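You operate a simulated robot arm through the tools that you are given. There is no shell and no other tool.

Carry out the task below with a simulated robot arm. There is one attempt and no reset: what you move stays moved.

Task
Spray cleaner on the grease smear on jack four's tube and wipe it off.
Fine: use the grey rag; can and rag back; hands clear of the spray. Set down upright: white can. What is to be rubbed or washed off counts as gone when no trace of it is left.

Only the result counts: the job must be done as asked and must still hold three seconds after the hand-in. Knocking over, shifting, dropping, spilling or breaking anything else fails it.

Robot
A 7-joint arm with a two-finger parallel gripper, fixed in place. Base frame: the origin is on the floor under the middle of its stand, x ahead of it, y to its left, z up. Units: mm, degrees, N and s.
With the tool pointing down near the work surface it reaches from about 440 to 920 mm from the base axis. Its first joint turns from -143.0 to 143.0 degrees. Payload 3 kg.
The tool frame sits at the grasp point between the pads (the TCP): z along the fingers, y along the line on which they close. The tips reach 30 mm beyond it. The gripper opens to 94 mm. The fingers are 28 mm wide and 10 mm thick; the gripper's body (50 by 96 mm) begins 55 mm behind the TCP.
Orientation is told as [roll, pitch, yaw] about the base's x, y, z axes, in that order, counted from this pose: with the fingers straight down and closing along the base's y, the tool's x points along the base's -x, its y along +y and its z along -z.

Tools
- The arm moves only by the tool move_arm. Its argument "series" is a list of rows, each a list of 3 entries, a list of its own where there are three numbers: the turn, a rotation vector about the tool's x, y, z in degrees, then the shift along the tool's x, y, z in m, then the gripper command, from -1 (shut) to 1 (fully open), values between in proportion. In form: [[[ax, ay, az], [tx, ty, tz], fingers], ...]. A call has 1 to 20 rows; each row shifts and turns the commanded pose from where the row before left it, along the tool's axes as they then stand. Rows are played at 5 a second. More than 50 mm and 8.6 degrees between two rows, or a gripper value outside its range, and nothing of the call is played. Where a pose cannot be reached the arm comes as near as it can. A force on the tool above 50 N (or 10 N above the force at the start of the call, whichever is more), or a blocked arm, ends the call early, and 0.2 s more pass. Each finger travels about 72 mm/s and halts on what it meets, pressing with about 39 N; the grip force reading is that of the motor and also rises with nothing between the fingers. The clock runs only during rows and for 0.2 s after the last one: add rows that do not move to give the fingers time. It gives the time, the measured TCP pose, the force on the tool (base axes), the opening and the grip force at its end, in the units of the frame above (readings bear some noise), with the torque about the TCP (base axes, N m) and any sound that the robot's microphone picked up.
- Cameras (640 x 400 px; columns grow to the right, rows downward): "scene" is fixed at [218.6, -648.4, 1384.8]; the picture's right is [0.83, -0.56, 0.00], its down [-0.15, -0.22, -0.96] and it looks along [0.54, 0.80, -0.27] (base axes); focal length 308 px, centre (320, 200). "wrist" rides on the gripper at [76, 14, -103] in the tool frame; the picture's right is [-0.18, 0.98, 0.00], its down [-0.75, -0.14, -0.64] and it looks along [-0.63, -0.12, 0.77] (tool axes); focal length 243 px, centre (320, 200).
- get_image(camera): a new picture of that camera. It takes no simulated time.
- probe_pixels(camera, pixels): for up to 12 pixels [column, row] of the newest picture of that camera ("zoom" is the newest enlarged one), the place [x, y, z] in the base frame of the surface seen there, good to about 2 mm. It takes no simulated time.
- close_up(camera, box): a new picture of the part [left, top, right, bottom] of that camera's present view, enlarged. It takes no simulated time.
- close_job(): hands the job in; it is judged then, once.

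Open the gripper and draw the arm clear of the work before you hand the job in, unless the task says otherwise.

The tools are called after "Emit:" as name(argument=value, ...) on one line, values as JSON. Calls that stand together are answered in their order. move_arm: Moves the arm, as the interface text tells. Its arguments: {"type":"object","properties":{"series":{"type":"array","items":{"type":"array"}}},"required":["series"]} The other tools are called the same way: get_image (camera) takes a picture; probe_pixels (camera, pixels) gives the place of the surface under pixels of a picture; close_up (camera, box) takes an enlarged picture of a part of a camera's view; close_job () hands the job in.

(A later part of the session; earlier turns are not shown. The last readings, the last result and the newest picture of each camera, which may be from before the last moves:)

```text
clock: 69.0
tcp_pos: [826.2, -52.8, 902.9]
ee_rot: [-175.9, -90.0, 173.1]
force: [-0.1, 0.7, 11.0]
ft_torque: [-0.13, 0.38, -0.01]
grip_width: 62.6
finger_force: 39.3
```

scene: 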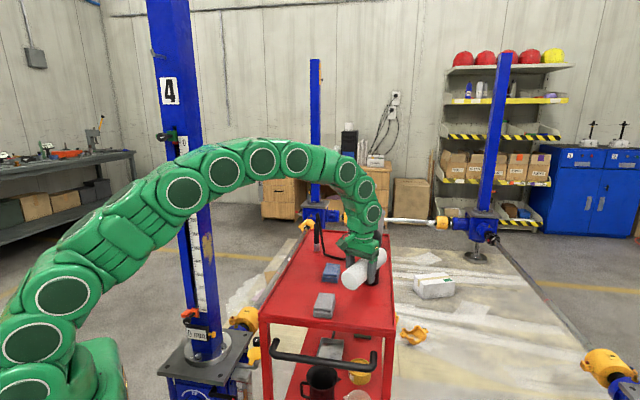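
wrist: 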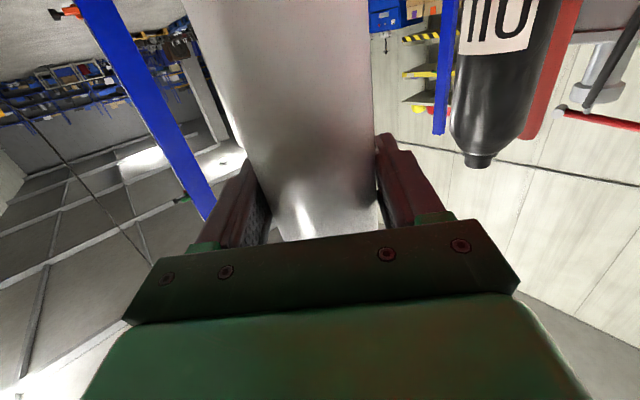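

Contact at 11 N. I relax 0.5 mm and open the fingers.

Emit:
move_arm(series=[[[0, 0, 0], [-0.001, 0, 0], -1], [[0, 0, 0], [0, 0, 0], 0.4], [[0, 0, 0], [0, 0, 0], 0.6], [[0, 0, 0], [0, 0, 0], 1], [[0, 0, 0], [0, 0, 0], 1]])

Emit:
close_up(camera="scene", box=[340, 225, 400, 315])

Emit:
get_image(camera="wrist")

```text
clock: 70.2
tcp_pos: [825.6, -52.6, 901.9]
ee_rot: [-77.6, -90.0, 74.7]
force: [-0.3, -0.2, -0.8]
ft_torque: [-0.03, 0.0, 0.01]
grip_width: 94.0
finger_force: 0.0
```

```text
4.44 times, centred on (370, 270) of scene
```

zoom: 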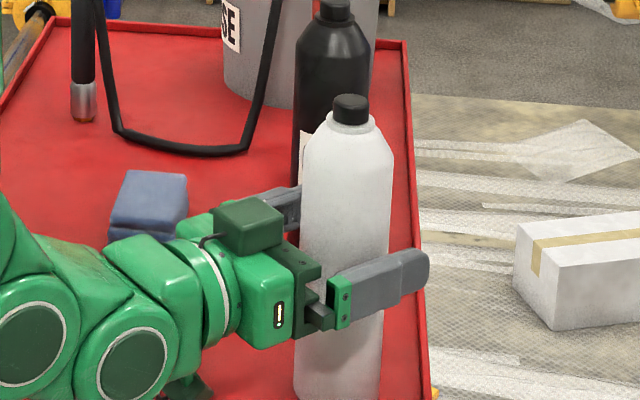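

```text
taken
```

wrist: 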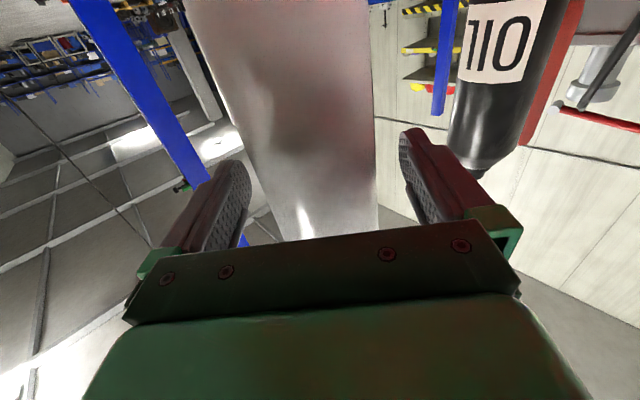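

The can stands upright back at its place. I withdraw the fingers straight back along the tool axis.

Emit:
move_arm(series=[[[0, 0, 0], [0, 0, -0.02], 1], [[0, 0, 0], [0, 0, -0.025], 1], [[0, 0, 0], [0, 0, -0.03], 1], [[0, 0, 0], [0, 0, -0.02], 1], [[0, 0, 0], [0, 0, 0], 1]])

Emit:
get_image(camera="scene")

Emit:
get_image(camera="wrist")

```text
clock: 71.4
tcp_pos: [730.7, -43.7, 900.8]
ee_rot: [-170.0, -89.9, 166.9]
force: [-0.3, -0.5, 0.6]
ft_torque: [0.02, -0.02, -0.04]
grip_width: 93.9
finger_force: 0.1
```

```text
taken
```

scene: 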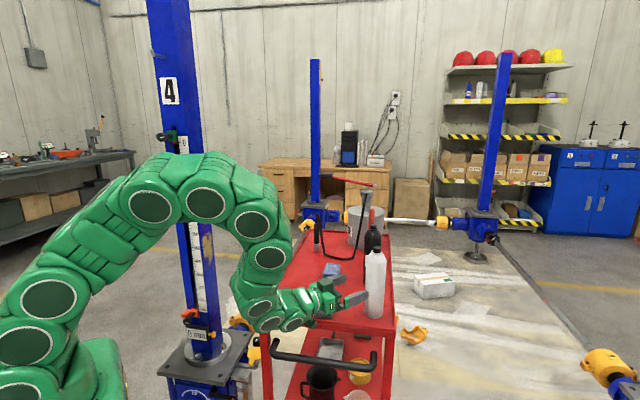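

```text
taken
```

wrist: 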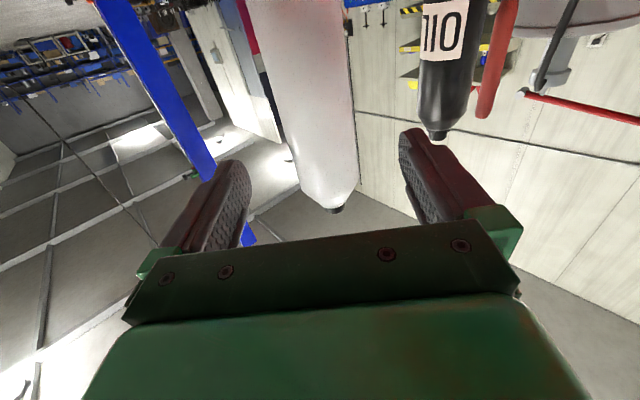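

Clear of the can. I raise and pitch back to tool-down, so I can inspect the can from above and next try pressing its cap as a button.

Emit:
move_arm(series=[[[0, 0, 0], [-0.03, 0, 0], 1], [[0, 0, 0], [-0.035, 0, 0], 1], [[0, 0, 0], [-0.035, 0, 0], 1], [[0, 7.5, 0], [0, 0, 0], 1], [[0, 7.5, 0], [0, 0, 0], 1], [[0, 7.5, 0], [0, 0, 0], 1], [[0, 7.5, 0], [0, 0, 0], 1], [[0, 7.5, 0], [0, 0, 0], 1], [[0, 7.5, 0], [0, 0, 0], 1], [[0, 7.5, 0], [0, 0, 0], 1], [[0, 7.5, 0], [0, 0, 0], 1], [[0, 7.5, 0], [0, 0, 0], 1], [[0, 7.5, 0], [0, 0, 0], 1], [[0, 7.5, 0], [0, 0, 0], 1], [[0, 7.5, 0], [0, 0, 0], 1], [[0, 0, 0], [0, 0, 0], 1]])

Emit:
get_image(camera="wrist")

Emit:
close_up(camera="scene", box=[300, 220, 400, 330])

```text
clock: 74.8
tcp_pos: [729.9, -50.8, 928.8]
ee_rot: [0.1, 0.1, -2.8]
force: [0.6, 0.4, 0.2]
ft_torque: [0.02, 0.0, 0.0]
grip_width: 94.1
finger_force: 0.1
out of reach, approached as far as the arm can: row 1, 2, 3
```

```text
taken
```

wrist: 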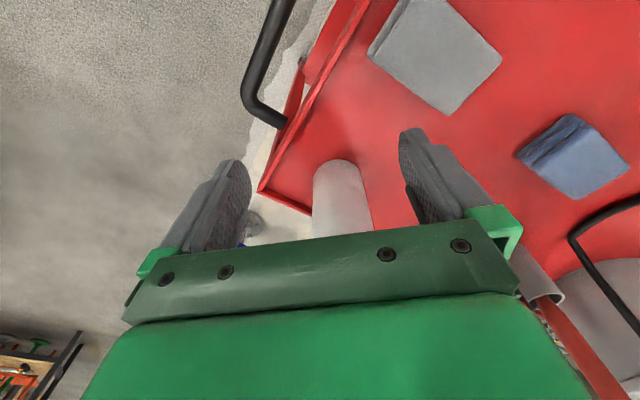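

```text
3.64 times, centred on (350, 275) of scene
```

zoom: 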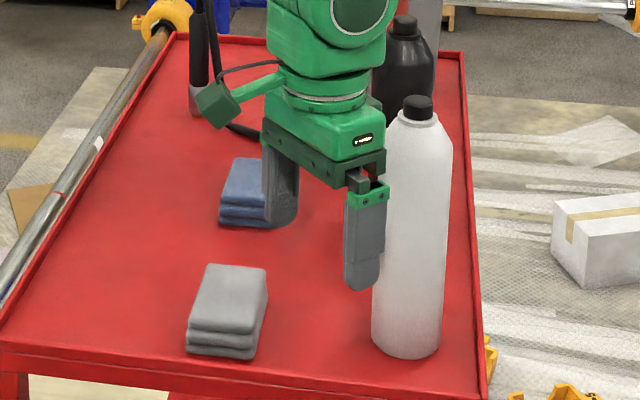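

Both rags and the bottle are unmoved and the can stands. I raise the arm and look at the cap again, since the can's turned side now shows.

Emit:
move_arm(series=[[[0, 0, 0], [0, 0, -0.045], 1], [[0, 0, 0], [0, 0, -0.045], 1], [[0, 0, 0], [0, 0, -0.045], 1], [[0, 0, 0], [0, 0, -0.045], 1], [[0, 0, 0], [0, 0, 0], 1]])

Emit:
get_image(camera="wrist")

Emit:
close_up(camera="wrist", box=[310, 130, 390, 240])

Emit:
close_up(camera="scene", box=[358, 242, 394, 262])

```text
clock: 76.0
tcp_pos: [731.4, -51.3, 1110.1]
ee_rot: [-0.1, 0.0, -3.0]
force: [0.1, 0.3, -0.1]
ft_torque: [-0.02, 0.04, 0.01]
grip_width: 93.9
finger_force: 0.0
```

```text
taken
```

wrist: 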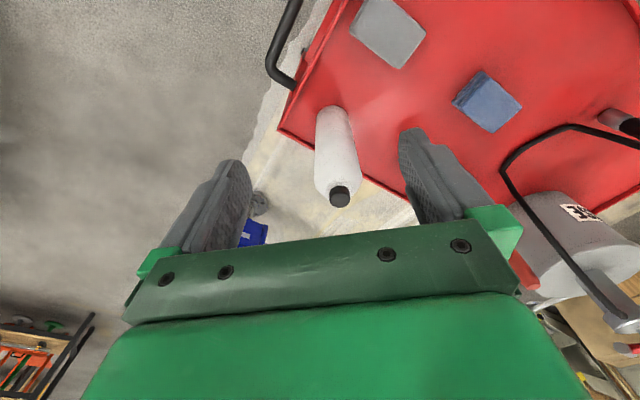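

```text
3.64 times, centred on (350, 185) of wrist
```

zoom: 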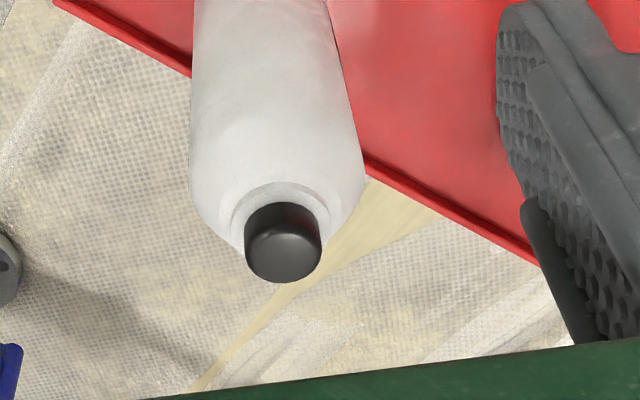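

```text
16.00 times, centred on (376, 252) of scene
```

zoom: 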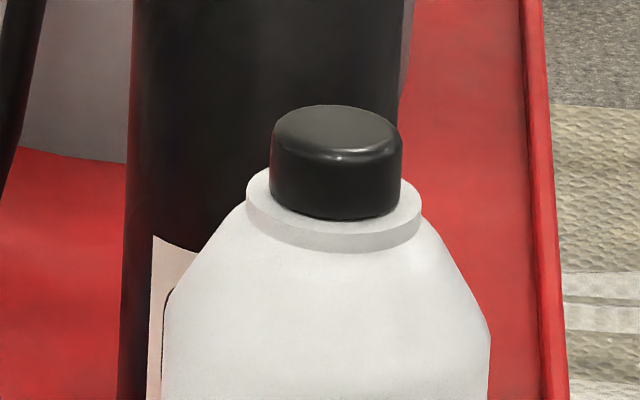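

Still no nozzle mark, so I test the cap as a push-button: first I probe its exact centre.

Emit:
close_up(camera="wrist", box=[320, 175, 360, 215])

Emit:
probe_pixels(camera="zoom", pixels=[[320, 260], [250, 240], [390, 240], [320, 310], [290, 290], [350, 290], [320, 225], [320, 170]])

```text
10.00 times, centred on (340, 195) of wrist
```

zoom: 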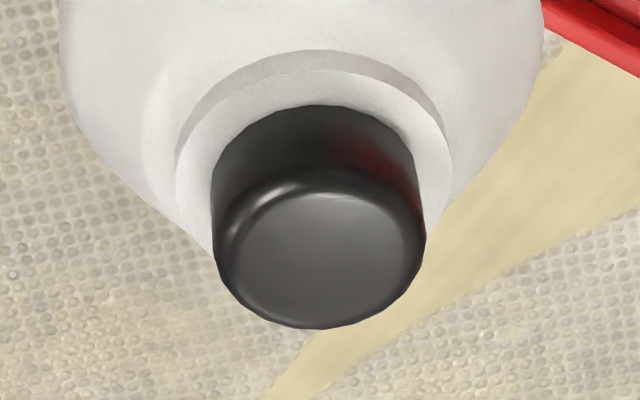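

```text
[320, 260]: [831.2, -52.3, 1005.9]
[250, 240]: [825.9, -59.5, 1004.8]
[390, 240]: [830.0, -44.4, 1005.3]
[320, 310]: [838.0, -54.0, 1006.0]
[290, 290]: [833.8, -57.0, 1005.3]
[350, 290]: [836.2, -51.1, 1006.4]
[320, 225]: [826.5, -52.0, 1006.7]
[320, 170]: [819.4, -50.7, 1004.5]
```

The cap centre is about (830,-52), top z≈1006. I close the fingers and bring their tips above it.

Emit:
move_arm(series=[[[0, 0, 0], [-0.0246, 0.0011, 0], 0], [[0, 0, 0], [-0.0246, 0.0011, 0], -1], [[0, 0, 0], [-0.0246, 0.0011, 0], -1], [[0, 0, 0], [-0.0246, 0.0011, 0.01], -1], [[0, 0, 0], [0, 0, 0.03], -1], [[0, 0, 0], [0, 0, 0.024], -1], [[0, 0, 0], [0, 0, 0], -1]])

Emit:
get_image(camera="wrist")

Emit:
close_up(camera="scene", box=[340, 215, 410, 275])

```text
clock: 77.6
tcp_pos: [829.0, -50.4, 1045.0]
ee_rot: [0.0, 0.0, -2.9]
force: [-0.3, -0.8, -0.6]
ft_torque: [0.01, 0.04, 0.0]
grip_width: 0.2
finger_force: 33.0
```

```text
taken
```

wrist: 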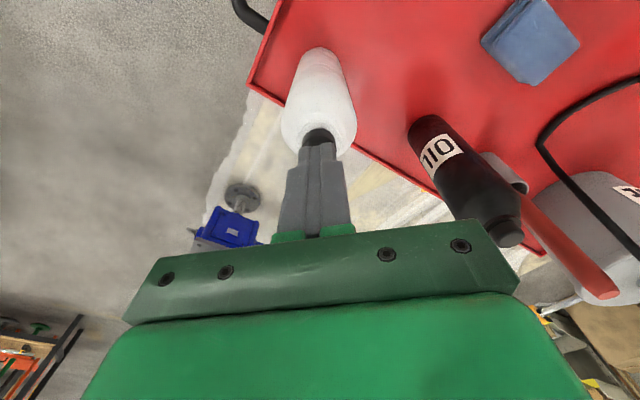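

```text
6.67 times, centred on (375, 245) of scene
```

zoom: 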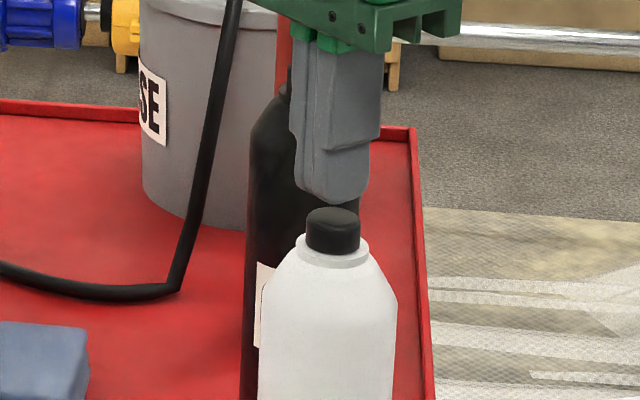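

The closed tips are about 9 mm above the cap centre. I press down gently in small steps and listen.

Emit:
move_arm(series=[[[0, 0, 0], [0, 0, 0.005], -1], [[0, 0, 0], [0, 0, 0.003], -1], [[0, 0, 0], [0, 0, 0.0015], -1], [[0, 0, 0], [0, 0, 0], -1]])

Emit:
move_arm(series=[[[0, 0, 0], [0, 0, 0.001], -1], [[0, 0, 0], [0, 0, 0.001], -1], [[0, 0, 0], [0, 0, 0], -1]])

```text
clock: 78.6
tcp_pos: [830.4, -50.5, 1036.0]
ee_rot: [0.1, 0.1, -2.8]
force: [0.3, 0.2, 1.1]
ft_torque: [0.0, 0.02, 0.02]
grip_width: 0.0
finger_force: 33.0
```

```text
clock: 79.4
tcp_pos: [830.8, -51.8, 1032.5]
ee_rot: [0.1, 0.0, -2.8]
force: [1.0, -0.8, 3.3]
ft_torque: [0.01, -0.06, 0.0]
grip_width: 0.2
finger_force: 33.1
heard: click
```

"Click" — the cap is a push-button (about 3 N). I look at both views right now for a spray plume and its direction.

Emit:
get_image(camera="scene")

Emit:
close_up(camera="scene", box=[320, 210, 430, 290])

Emit:
get_image(camera="wrist")

```text
taken
```

scene: 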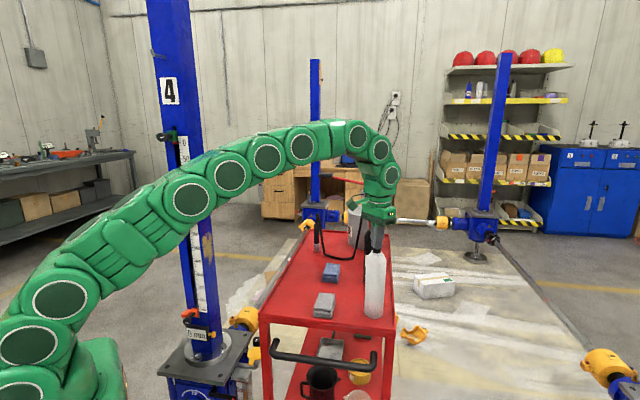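

```text
5.00 times, centred on (375, 250) of scene
```

zoom: 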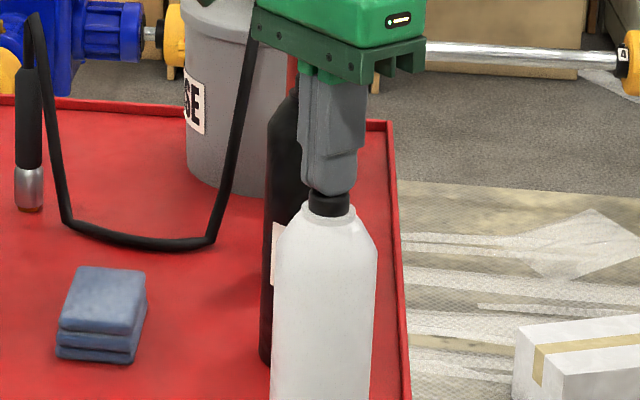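

```text
taken
```

wrist: 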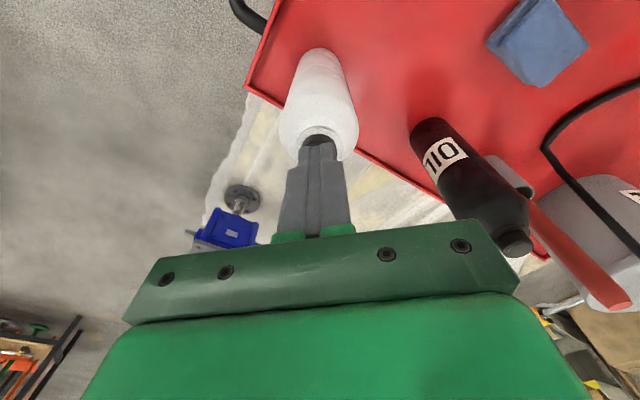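

No plume visible. I hold the button down and press slightly more to see whether a further sound comes.

Emit:
move_arm(series=[[[0, 0, 0], [0, 0, 0.0005], -1], [[0, 0, 0], [0, 0, 0], -1], [[0, 0, 0], [0, 0, 0], -1], [[0, 0, 0], [0, 0, 0], -1]])

Emit:
get_image(camera="wrist")

Emit:
close_up(camera="scene", box=[340, 215, 410, 275])

```text
clock: 80.4
tcp_pos: [830.1, -50.9, 1033.6]
ee_rot: [0.1, -0.1, -2.9]
force: [0.5, 1.0, 4.1]
ft_torque: [0.04, -0.05, -0.03]
grip_width: 0.0
finger_force: 33.6
```

```text
taken
```

wrist: 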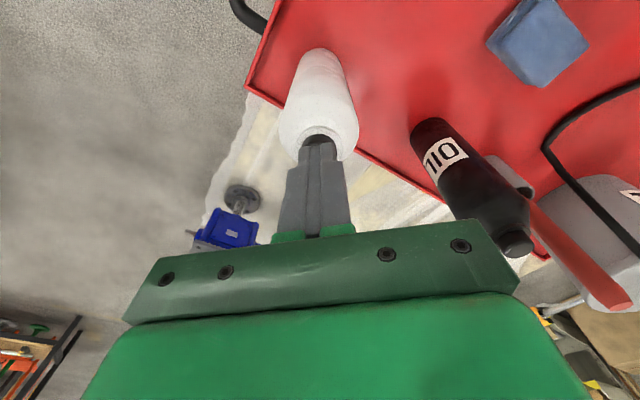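

```text
6.67 times, centred on (375, 245) of scene
```

zoom: 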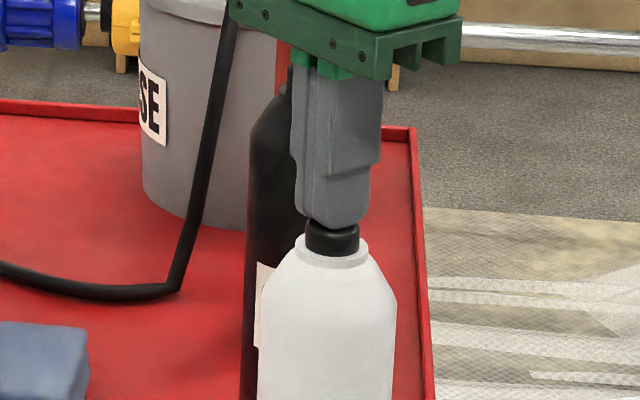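

The cap is depressed about 3 mm. I release upward to see whether it springs back and whether another click comes.

Emit:
move_arm(series=[[[0, 0, 0], [0, 0, -0.004], -1], [[0, 0, 0], [0, 0, -0.006], -1], [[0, 0, 0], [0, 0, -0.01], -1], [[0, 0, 0], [0, 0, 0], -1]])

Emit:
close_up(camera="scene", box=[358, 242, 394, 262])

Emit:
close_up(camera="scene", box=[320, 210, 430, 290])

```text
clock: 81.4
tcp_pos: [829.5, -51.4, 1054.3]
ee_rot: [0.0, 0.0, -2.9]
force: [1.4, 0.4, 0.2]
ft_torque: [0.0, 0.0, -0.02]
grip_width: 0.0
finger_force: 32.6
```

```text
16.00 times, centred on (376, 252) of scene
```

zoom: 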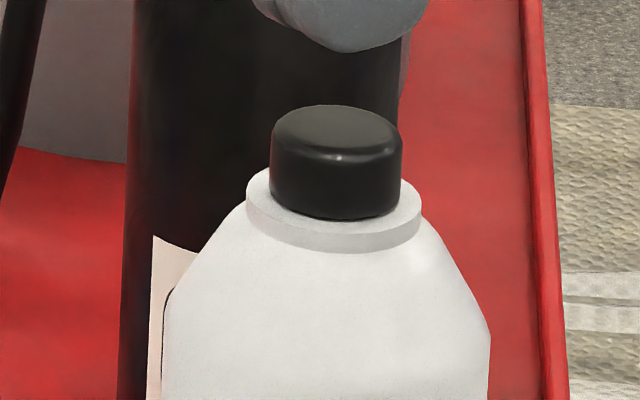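

```text
5.00 times, centred on (375, 250) of scene
```

zoom: 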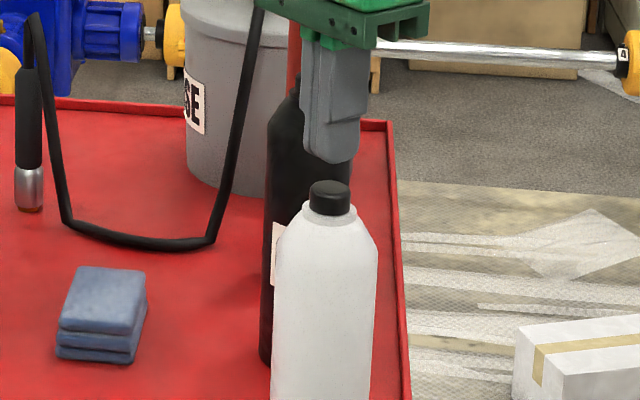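

The button springs back: pressing the cap is what sprays, so the spray leaves sideways from the cap. There was a faint reddish spot on the cap side; I move back and zoom in strongly to look for the nozzle.

Emit:
move_arm(series=[[[0, 0, 0], [0.02, 0, -0.03], -1], [[0, 0, 0], [0.03, 0, -0.01], 1], [[0, 0, 0], [0.03, 0, 0], 1], [[0, 0, 0], [0.03, 0, 0], 1], [[0, 0, 0], [0.015, 0, 0], 1], [[0, 0, 0], [0, 0, 0], 1]])

Emit:
get_image(camera="wrist")

```text
clock: 82.8
tcp_pos: [704.1, -44.3, 1093.3]
ee_rot: [0.0, 0.0, -2.9]
force: [0.1, -0.3, 0.6]
ft_torque: [0.0, -0.02, 0.02]
grip_width: 94.2
finger_force: 0.1
```

```text
taken
```

wrist: 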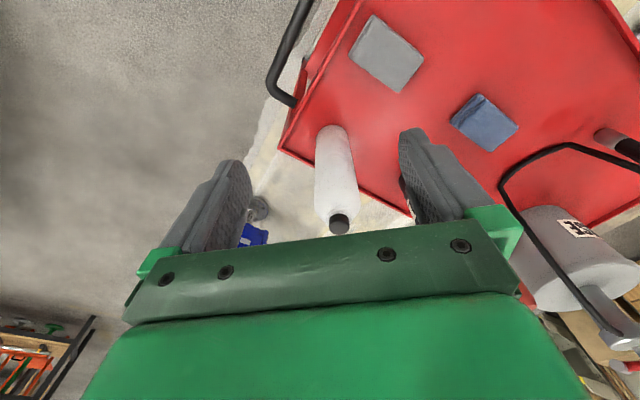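

Emit:
close_up(camera="wrist", box=[324, 205, 356, 235])

Emit:
close_up(camera="wrist", box=[300, 120, 380, 240])

Emit:
close_up(camera="scene", box=[366, 244, 386, 258])

```text
13.33 times, centred on (340, 220) of wrist
```

zoom: 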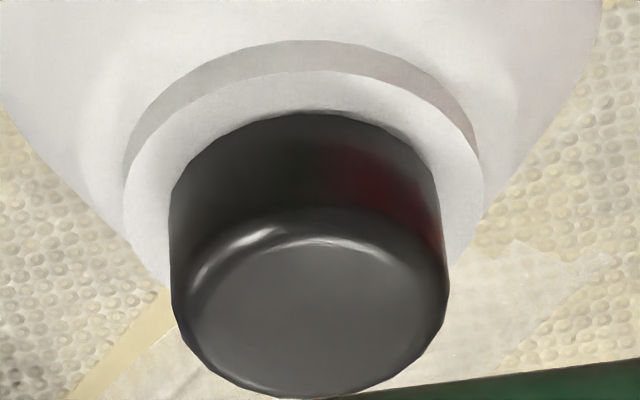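

```text
3.33 times, centred on (340, 180) of wrist
```

zoom: 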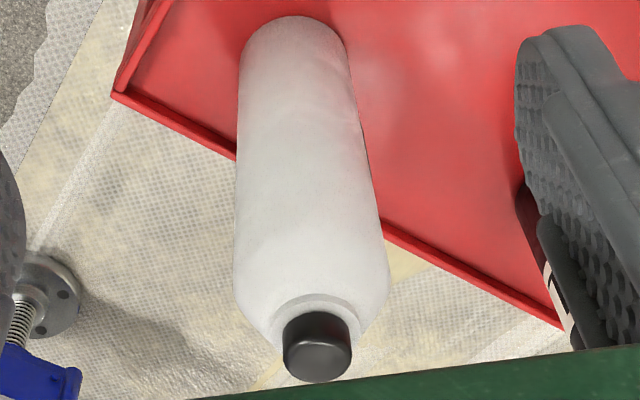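

```text
16.00 times, centred on (376, 251) of scene
```

zoom: 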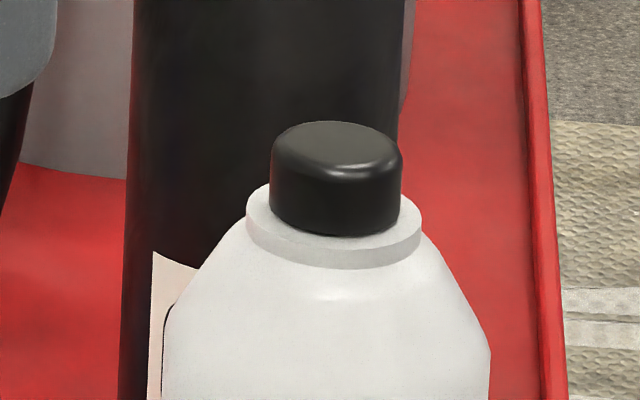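

The red tint is only the cart's reflection; no nozzle is marked, so the label is my only reference for the spray direction. I swing the camera to the +y side to see where the label now faces.

Emit:
move_arm(series=[[[0, 0, 7.25], [0, 0, 0], 1], [[0, 0, 7.25], [0, 0, 0], 1], [[0, 0, 7.25], [0, 0, 0], 1], [[0, 0, 7.25], [0, 0, 0], 1], [[0, 0, 7.25], [0, 0, 0], 1], [[0, 0, 7.25], [0, 0, 0], 1], [[0, 0, 7.25], [0, 0, 0], 1], [[0, 0, 7.25], [0, 0, 0], 1], [[0, 0, 7.25], [0, 0, 0], 1], [[0, 0, 7.25], [0, 0, 0], 1], [[0, 0, 7.25], [0, 0, 0], 1], [[0, 0, 7.25], [0, 0, 0], 1], [[0, 0, 0], [0.026, 0.028, -0.004], 1], [[0, 0, 0], [0.026, 0.028, -0.004], 1], [[0, 0, 0], [0.026, 0.028, -0.004], 1], [[0, 0, 0], [0.026, 0.026, 0], 1]])

Emit:
get_image(camera="wrist")

```text
clock: 86.2
tcp_pos: [813.8, 57.8, 1104.6]
ee_rot: [0.1, 0.0, -90.0]
force: [-0.1, 0.4, 0.3]
ft_torque: [-0.02, 0.01, -0.01]
grip_width: 94.1
finger_force: 0.0
```

```text
taken
```

wrist: 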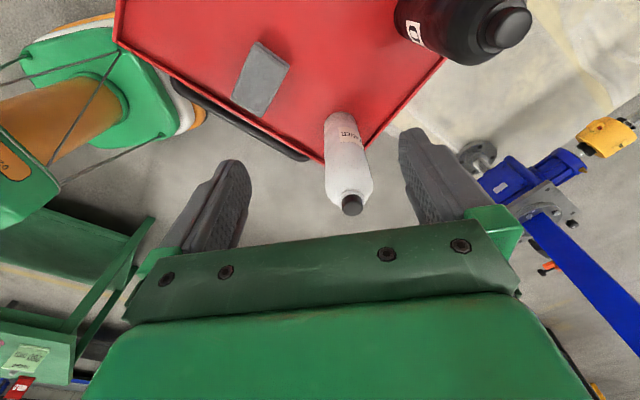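

The label shows at about (349,136) on the can's side. I zoom in to find its facing and check the cap on this side.

Emit:
close_up(camera="wrist", box=[310, 105, 390, 220])

Emit:
probe_pixels(camera="zoom", pixels=[[310, 110], [345, 118], [380, 125], [310, 92], [385, 105], [310, 150], [385, 150]])

Emit:
close_up(camera="wrist", box=[335, 185, 371, 221])

```text
3.48 times, centred on (350, 162) of wrist
```

zoom: 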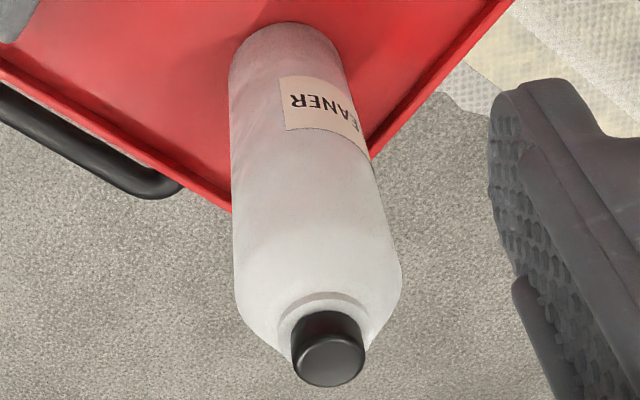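

```text
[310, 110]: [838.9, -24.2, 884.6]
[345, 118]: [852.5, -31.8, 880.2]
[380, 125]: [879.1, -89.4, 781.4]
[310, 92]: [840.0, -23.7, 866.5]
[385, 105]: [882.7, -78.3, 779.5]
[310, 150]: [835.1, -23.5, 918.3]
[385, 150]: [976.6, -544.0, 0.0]
```

```text
11.11 times, centred on (353, 203) of wrist
```

zoom: 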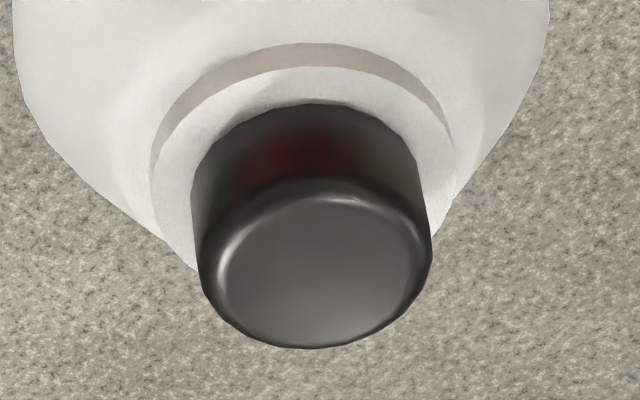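

The label spans az ≈97° to -13°, centre ≈42°. I'll take the can with a shallow top grasp (palm off the button) with the tool x-axis along the label direction, so it can be stood near the tube and pressed from above with the hand out of any sideways spray. First I rotate to yaw 42°.

Emit:
move_arm(series=[[[0, 0, -7.35], [0, 0, 0], 1], [[0, 0, -7.35], [0, 0, 0], 1], [[0, 0, -7.35], [0, 0, 0], 1], [[0, 0, -7.35], [0, 0, 0], 1], [[0, 0, -7.35], [0, 0, 0], 1], [[0, 0, -7.35], [0, 0, 0], 1], [[0, 0, -7.35], [0, 0, 0], 1], [[0, 0, -7.35], [0, 0, 0], 1], [[0, 0, -7.35], [0, 0, 0], 1], [[0, 0, -7.35], [0, 0, 0], 1], [[0, 0, -7.35], [0, 0, 0], 1], [[0, 0, -7.35], [0, 0, 0], 1], [[0, 0, -7.35], [0, 0, 0], 1], [[0, 0, -7.35], [0, 0, 0], 1], [[0, 0, -7.35], [0, 0, 0], 1], [[0, 0, -7.35], [0, 0, 0], 1], [[0, 0, -7.35], [0, 0, 0], 1], [[0, 0, -7.35], [0, 0, 0], 1]])

Emit:
move_arm(series=[[[0, 0, 0], [0.0205, -0.0308, 0], 1], [[0, 0, 0], [0.0205, -0.0308, 0], 1], [[0, 0, 0], [0.0205, -0.0308, 0], 1], [[0, 0, 0], [0, 0, 0.01], 1], [[0, 0, 0], [0, 0, 0], 1]])

Emit:
get_image(camera="wrist")

Emit:
close_up(camera="scene", box=[320, 190, 430, 290])

```text
clock: 90.0
tcp_pos: [816.5, 60.2, 1104.7]
ee_rot: [0.0, -0.1, 42.3]
force: [0.5, -0.8, 0.1]
ft_torque: [-0.03, -0.03, -0.02]
grip_width: 94.1
finger_force: 0.0
```

```text
clock: 91.2
tcp_pos: [832.4, -50.2, 1093.5]
ee_rot: [0.0, 0.0, 42.5]
force: [0.2, 0.1, -0.7]
ft_torque: [-0.01, 0.0, 0.03]
grip_width: 93.9
finger_force: 0.1
```

```text
taken
```

wrist: 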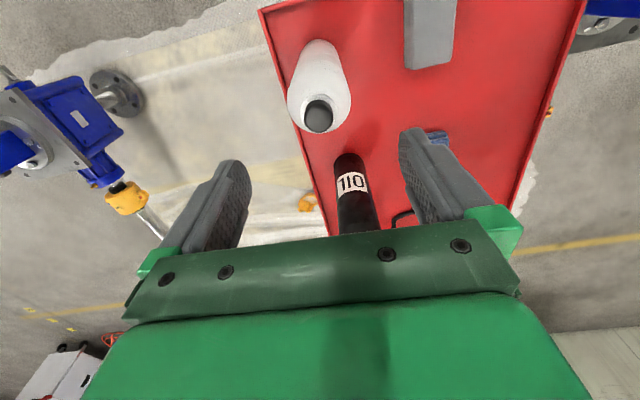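

```text
4.00 times, centred on (375, 240) of scene
```

zoom: 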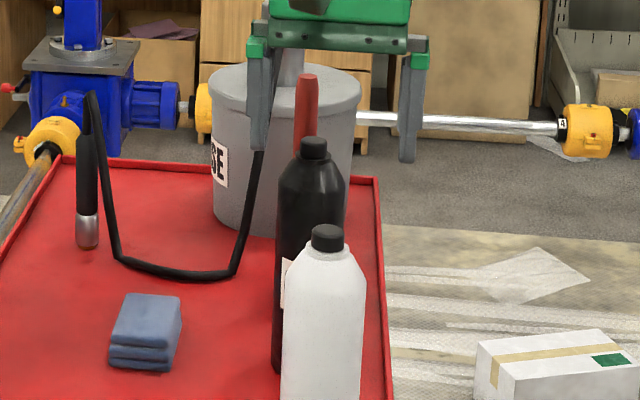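

Above the can. I probe the cap centre from here for alignment before descending.

Emit:
close_up(camera="wrist", box=[296, 92, 344, 140])

Emit:
probe_pixels(camera="zoom", pixels=[[310, 270], [220, 270], [400, 270], [310, 170], [310, 340], [250, 200], [370, 200], [310, 110]])

```text
8.33 times, centred on (320, 116) of wrist
```

zoom: 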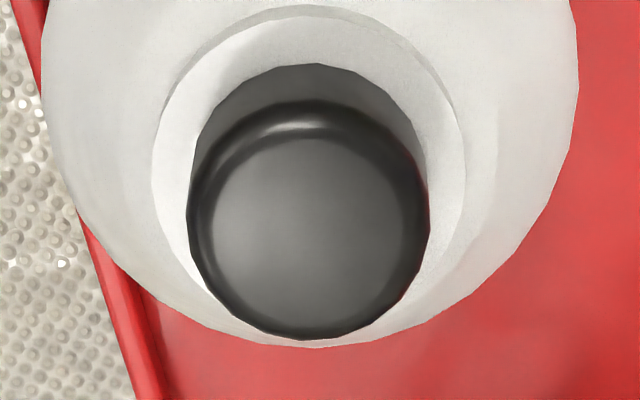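

```text
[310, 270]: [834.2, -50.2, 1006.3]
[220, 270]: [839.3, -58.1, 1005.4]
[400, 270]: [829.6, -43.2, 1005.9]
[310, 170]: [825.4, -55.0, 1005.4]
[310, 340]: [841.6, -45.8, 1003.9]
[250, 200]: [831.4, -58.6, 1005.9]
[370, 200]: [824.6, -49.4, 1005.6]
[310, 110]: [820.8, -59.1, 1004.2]
```

Cap centre ≈(831,-52). I adjust and descend to TCP z≈959, leaving the palm about 7 mm above the button.

Emit:
move_arm(series=[[[0, 0, 0], [0.0025, -0.0006, 0.03], 1], [[0, 0, 0], [0, 0, 0.035], 1], [[0, 0, 0], [0, 0, 0.035], 1], [[0, 0, 0], [0, 0, 0.03], 1], [[0, 0, 0], [0, 0, 0.004], 1], [[0, 0, 0], [0, 0, 0], 1]])

Emit:
close_up(camera="scene", box=[330, 210, 430, 310])

Emit:
get_image(camera="wrist")

```text
clock: 92.6
tcp_pos: [827.7, -53.2, 960.4]
ee_rot: [-0.1, 0.0, 42.5]
force: [0.4, -0.3, -0.3]
ft_torque: [-0.01, -0.01, -0.02]
grip_width: 94.1
finger_force: 0.0
```

```text
4.00 times, centred on (380, 260) of scene
```

zoom: 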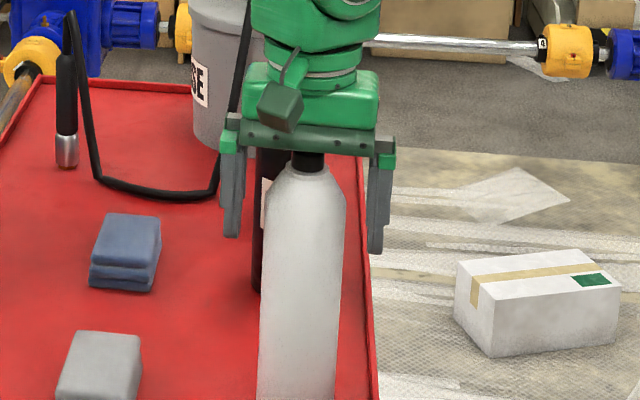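

```text
taken
```

wrist: 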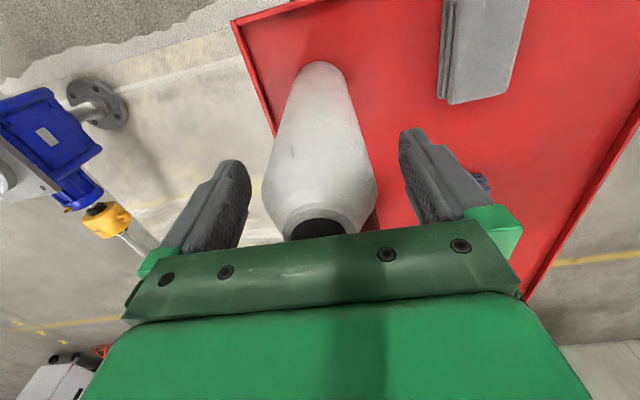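

Aligned; the palm is just above the cap. I nudge to centre and close the fingers on the upper body.

Emit:
move_arm(series=[[[0, 0, 0], [-0.0028, -0.0012, 0], 1], [[0, 0, 0], [0, 0, 0], 0.7], [[0, 0, 0], [0, 0, 0], 0.5], [[0, 0, 0], [0, 0, 0], 0.4], [[0, 0, 0], [0, 0, 0], 0.35], [[0, 0, 0], [0, 0, 0], -1], [[0, 0, 0], [0, 0, 0], -1], [[0, 0, 0], [0, 0, 0], -1]])

Emit:
close_up(camera="scene", box=[330, 210, 430, 310])

```text
clock: 94.4
tcp_pos: [831.9, -53.0, 959.9]
ee_rot: [0.0, 0.1, 42.4]
force: [-1.2, -1.2, 0.5]
ft_torque: [-0.07, 0.08, 0.0]
grip_width: 59.7
finger_force: 39.4
```

```text
4.00 times, centred on (380, 260) of scene
```

zoom: 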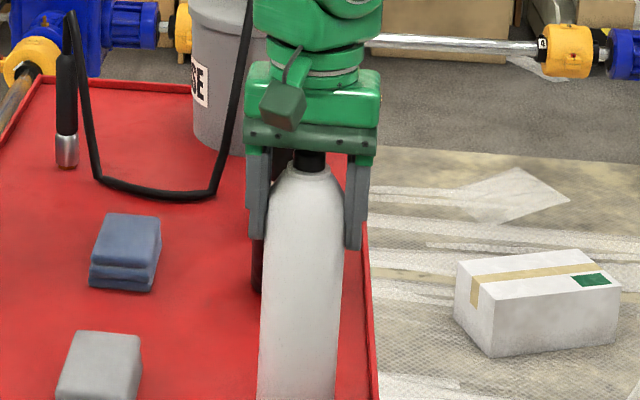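

Gripped (59.7 mm, 39 N). I lift gently 40 mm and verify.

Emit:
move_arm(series=[[[0, 0, 0], [0, 0, -0.004], -1], [[0, 0, 0], [0, 0, -0.008], -1], [[0, 0, 0], [0, 0, -0.014], -1], [[0, 0, 0], [0, 0, -0.014], -1], [[0, 0, 0], [0, 0, 0], -1]])

Emit:
close_up(camera="scene", box=[330, 200, 430, 310])

```text
clock: 95.6
tcp_pos: [832.4, -51.2, 1001.7]
ee_rot: [0.0, 0.0, 42.3]
force: [0.4, 0.7, -4.5]
ft_torque: [-0.01, 0.01, 0.01]
grip_width: 59.7
finger_force: 39.2
```

```text
3.64 times, centred on (380, 255) of scene
```

zoom: 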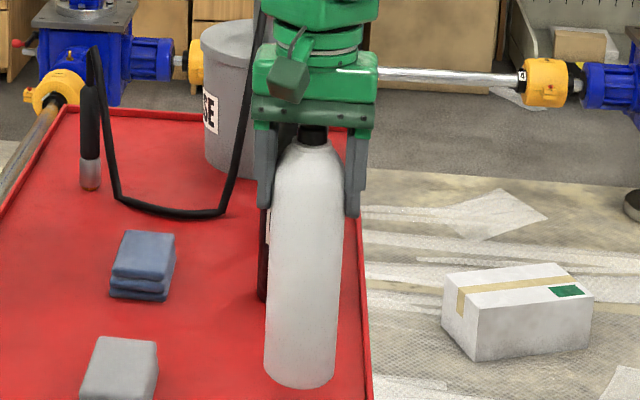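

Held steadily, upright, with the button untouched. I raise and carry it over to about (674,174) near the cart's tube-side edge.

Emit:
move_arm(series=[[[0, 0, 0], [0, 0, -0.025], -1], [[0, 0, 0], [0, 0.01, -0.025], -1], [[0, 0, 0], [-0.0043, 0.033, 0], -1], [[0, 0, 0], [-0.0043, 0.033, 0], -1], [[0, 0, 0], [-0.0043, 0.033, 0], -1], [[0, 0, 0], [-0.0043, 0.033, 0], -1], [[0, 0, 0], [-0.0043, 0.033, 0], -1], [[0, 0, 0], [-0.0043, 0.033, 0], -1], [[0, 0, 0], [-0.0043, 0.033, 0], -1], [[0, 0, -2.7], [-0.0043, 0.031, 0], -1], [[0, 0, 0], [0, 0, 0], -1]])

Emit:
get_image(camera="scene")

Emit:
get_image(camera="wrist")

```text
clock: 98.0
tcp_pos: [674.3, 169.1, 1050.6]
ee_rot: [-0.1, 0.1, 45.1]
force: [-0.4, 0.4, -3.9]
ft_torque: [0.02, 0.01, 0.01]
grip_width: 59.6
finger_force: 39.0
```

```text
taken
```

scene: 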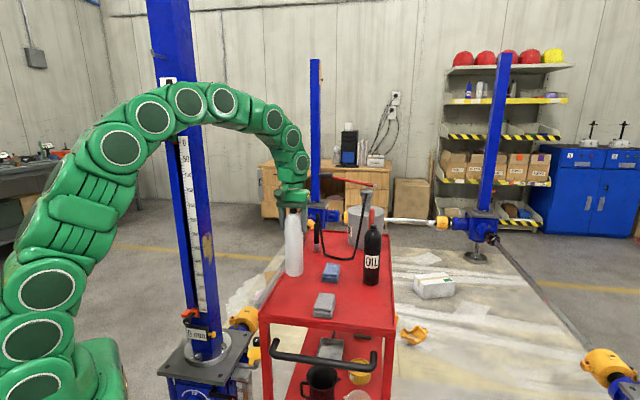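

```text
taken
```

wrist: 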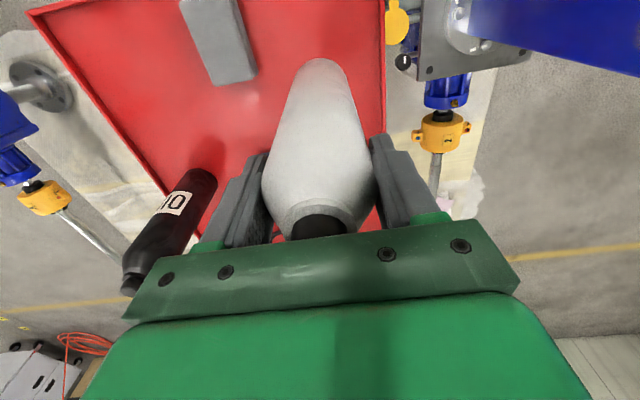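

Before setting down I turn the can so the label faces the smear (yaw 135°), the likeliest nozzle side, with the fingers then perpendicular to the spray line.

Emit:
move_arm(series=[[[0, 0, -6], [0, 0, 0], -1], [[0, 0, -6], [0, 0, 0], -1], [[0, 0, -6], [0, 0, 0], -1], [[0, 0, -6], [0, 0, 0], -1], [[0, 0, -6], [0, 0, 0], -1], [[0, 0, -6], [0, 0, 0], -1], [[0, 0, -6], [0, 0, 0], -1], [[0, 0, -6], [0, 0, 0], -1], [[0, 0, -6], [0, 0, 0], -1], [[0, 0, -6], [0, 0, 0], -1], [[0, 0, -6], [0, 0, 0], -1], [[0, 0, -6], [0, 0, 0], -1], [[0, 0, -6], [0, 0, 0], -1], [[0, 0, -6], [0, 0, 0], -1], [[0, 0, -6], [0, 0, 0], -1], [[0, 0, 0], [0, 0, 0], -1]])

Emit:
close_up(camera="scene", box=[180, 190, 360, 310])

```text
clock: 101.4
tcp_pos: [675.7, 174.0, 1050.9]
ee_rot: [0.0, -0.1, 135.1]
force: [-0.6, 0.1, -3.2]
ft_torque: [0.03, 0.01, 0.02]
grip_width: 59.3
finger_force: 38.8
```

```text
3.33 times, centred on (270, 250) of scene
```

zoom: 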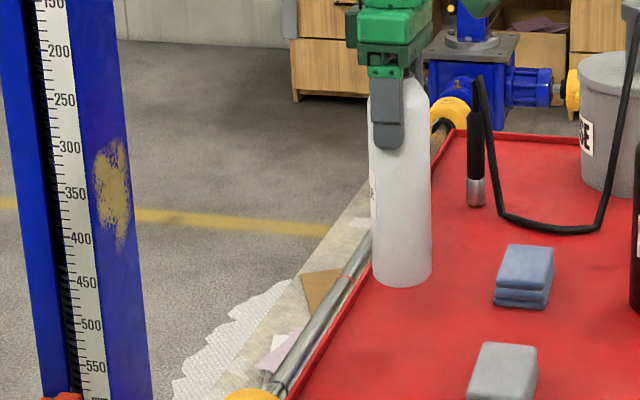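

The label edge shows on the can's tube-facing side. I lower the can onto the cart here.

Emit:
move_arm(series=[[[0, 0, 0], [0, 0, 0.025], -1], [[0, 0, 0], [0, 0, 0.025], -1], [[0, 0, 0], [0, 0, 0.025], -1], [[0, 0, 0], [0, 0, 0.01], -1], [[0, 0, 0], [0, 0, 0.003], -1], [[0, 0, 0], [0, 0, 0], -1]])

Emit:
move_arm(series=[[[0, 0, 0], [0, 0, 0.0015], -1], [[0, 0, 0], [0, 0, 0.0015], -1], [[0, 0, 0], [0, 0, 0], -1]])

```text
clock: 102.8
tcp_pos: [675.8, 172.6, 963.1]
ee_rot: [0.0, -0.1, 135.1]
force: [0.7, -0.8, -3.8]
ft_torque: [0.01, 0.02, -0.04]
grip_width: 59.4
finger_force: 38.8
```

```text
clock: 103.6
tcp_pos: [675.1, 172.9, 960.5]
ee_rot: [-0.2, 0.0, 135.2]
force: [-4.8, -2.1, 12.8]
ft_torque: [0.04, 0.65, 0.11]
grip_width: 59.5
finger_force: 39.4
```

Contact at z≈960. I open the fingers and check that it stands.

Emit:
move_arm(series=[[[0, 0, 0], [0, 0, -0.001], -1], [[0, 0, 0], [0, 0, 0], 0.35], [[0, 0, 0], [0, 0, 0], 0.6], [[0, 0, 0], [0, 0, 0], 1], [[0, 0, 0], [0, 0, 0], 1]])

Emit:
get_image(camera="wrist")

Emit:
close_up(camera="scene", box=[180, 190, 360, 310])

```text
clock: 104.8
tcp_pos: [676.6, 171.3, 960.0]
ee_rot: [-0.1, -0.1, 135.1]
force: [-1.1, 0.1, 0.3]
ft_torque: [0.0, 0.01, 0.01]
grip_width: 94.0
finger_force: 0.0
```

```text
taken
```

wrist: 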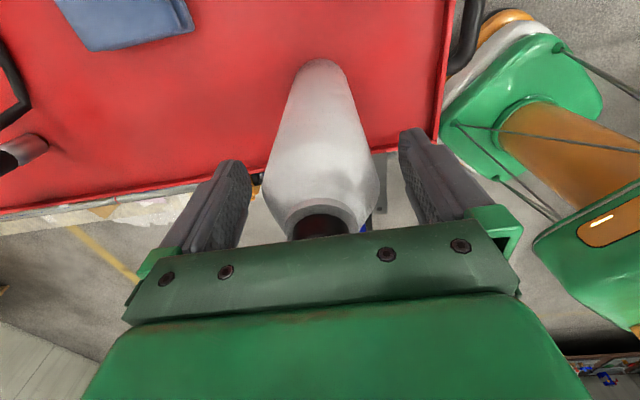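

```text
3.33 times, centred on (270, 250) of scene
```

zoom: 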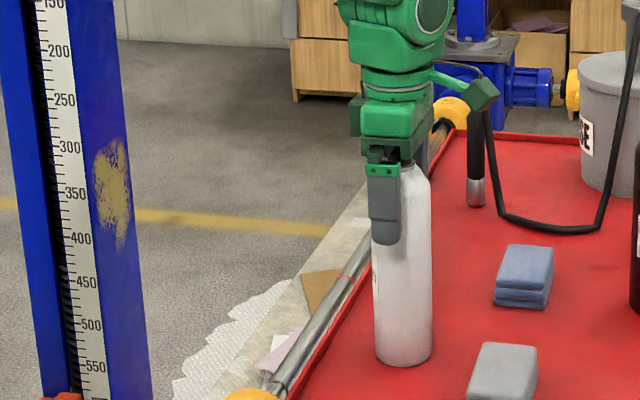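

The can stands with fingers open around it. I lower the palm onto the button in small steps until it clicks, then check the smear.

Emit:
move_arm(series=[[[0, 0, 0], [0, 0, 0.004], 1], [[0, 0, 0], [0, 0, 0.003], 1], [[0, 0, 0], [0, 0, 0.002], 1], [[0, 0, 0], [0, 0, 0], 1]])

Emit:
move_arm(series=[[[0, 0, 0], [0, 0, 0.0015], 1], [[0, 0, 0], [0, 0, 0.0015], 1], [[0, 0, 0], [0, 0, 0], 1]])

```text
clock: 105.8
tcp_pos: [674.7, 173.0, 951.6]
ee_rot: [0.0, 0.0, 135.1]
force: [0.5, -0.2, -0.5]
ft_torque: [0.0, 0.02, 0.01]
grip_width: 94.1
finger_force: 0.0
```

```text
clock: 106.6
tcp_pos: [676.6, 171.0, 948.1]
ee_rot: [0.0, 0.0, 135.0]
force: [-1.6, -0.2, 3.2]
ft_torque: [-0.04, -0.04, 0.01]
grip_width: 94.1
finger_force: 0.1
heard: click
```

Click at z≈948 with 3 N: the palm presses the button. I look at the smear and the space between for spray.

Emit:
close_up(camera="scene", box=[172, 225, 236, 265])

Emit:
close_up(camera="scene", box=[180, 190, 360, 310])

Emit:
get_image(camera="wrist")

```text
10.00 times, centred on (204, 245) of scene
```

zoom: 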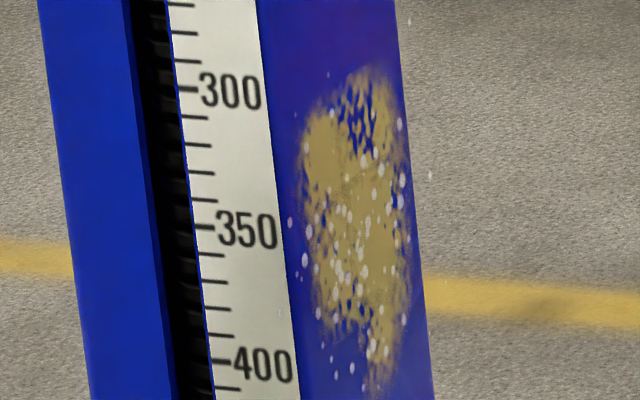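

```text
3.33 times, centred on (270, 250) of scene
```

zoom: 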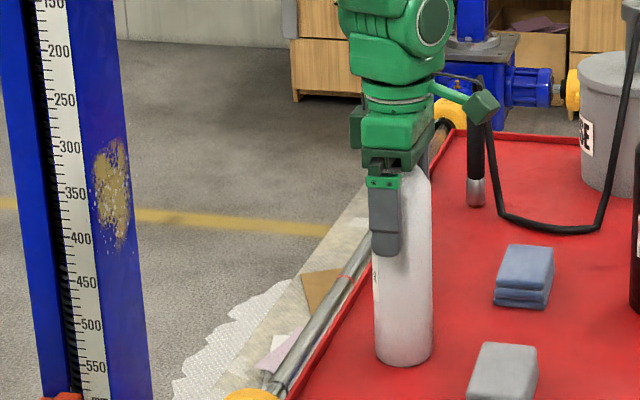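

```text
taken
```

wrist: 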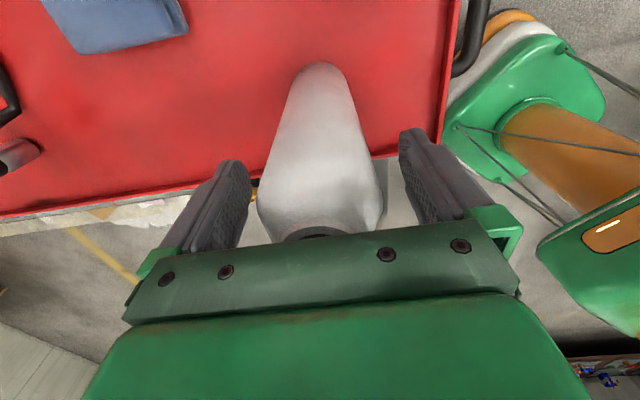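

White droplets now speckle the smear: the spray leaves on the label side and reaches it, hand clear. I hold the button down a bit longer and check coverage.

Emit:
move_arm(series=[[[0, 0, 0], [0, 0, 0], 1], [[0, 0, 0], [0, 0, 0], 1], [[0, 0, 0], [0, 0, 0], 1], [[0, 0, 0], [0, 0, 0], 1], [[0, 0, 0], [0, 0, 0], 1]])

Emit:
close_up(camera="scene", box=[172, 225, 236, 265])

Emit:
close_up(camera="scene", box=[180, 190, 360, 310])

```text
clock: 107.8
tcp_pos: [676.5, 171.9, 948.3]
ee_rot: [0.0, 0.0, 135.0]
force: [-0.9, 0.9, 3.3]
ft_torque: [-0.02, -0.09, -0.01]
grip_width: 93.9
finger_force: 0.1
```

```text
10.00 times, centred on (204, 245) of scene
```

zoom: 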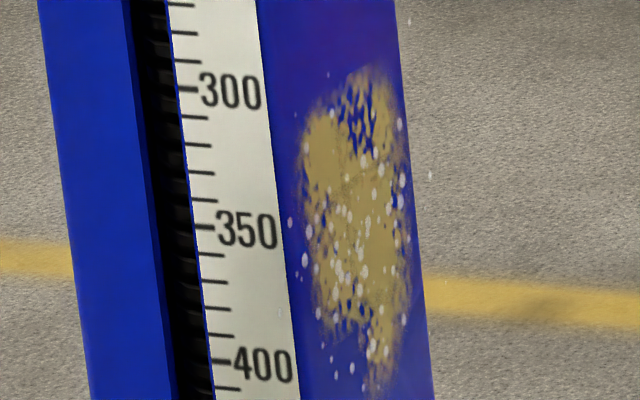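

```text
3.33 times, centred on (270, 250) of scene
```

zoom: 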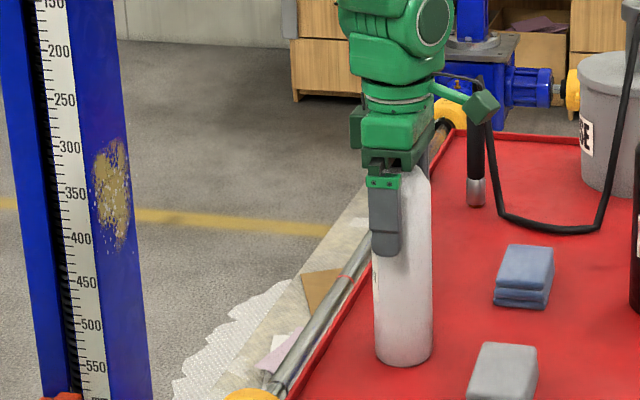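

One press gives one burst. I release and press again for fuller coverage of the smear's upper part.

Emit:
move_arm(series=[[[0, 0, 0], [0, 0, -0.004], 1], [[0, 0, 0], [0, 0, -0.002], 1], [[0, 0, 0], [0, 0, 0], 1], [[0, 0, 0], [0, 0, 0.003], 1], [[0, 0, 0], [0, 0, 0.0025], 1], [[0, 0, 0], [0, 0, 0.001], 1], [[0, 0, 0], [0, 0, 0], 1]])

Emit:
close_up(camera="scene", box=[172, 225, 236, 265])

```text
clock: 109.4
tcp_pos: [676.8, 174.0, 947.1]
ee_rot: [0.1, 0.0, 135.1]
force: [-1.4, 0.3, 3.5]
ft_torque: [0.04, -0.03, 0.01]
grip_width: 93.9
finger_force: 0.0
heard: click
```

```text
10.00 times, centred on (204, 245) of scene
```

zoom: 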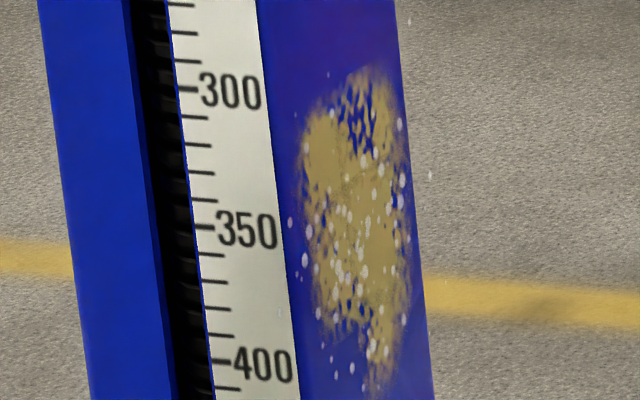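

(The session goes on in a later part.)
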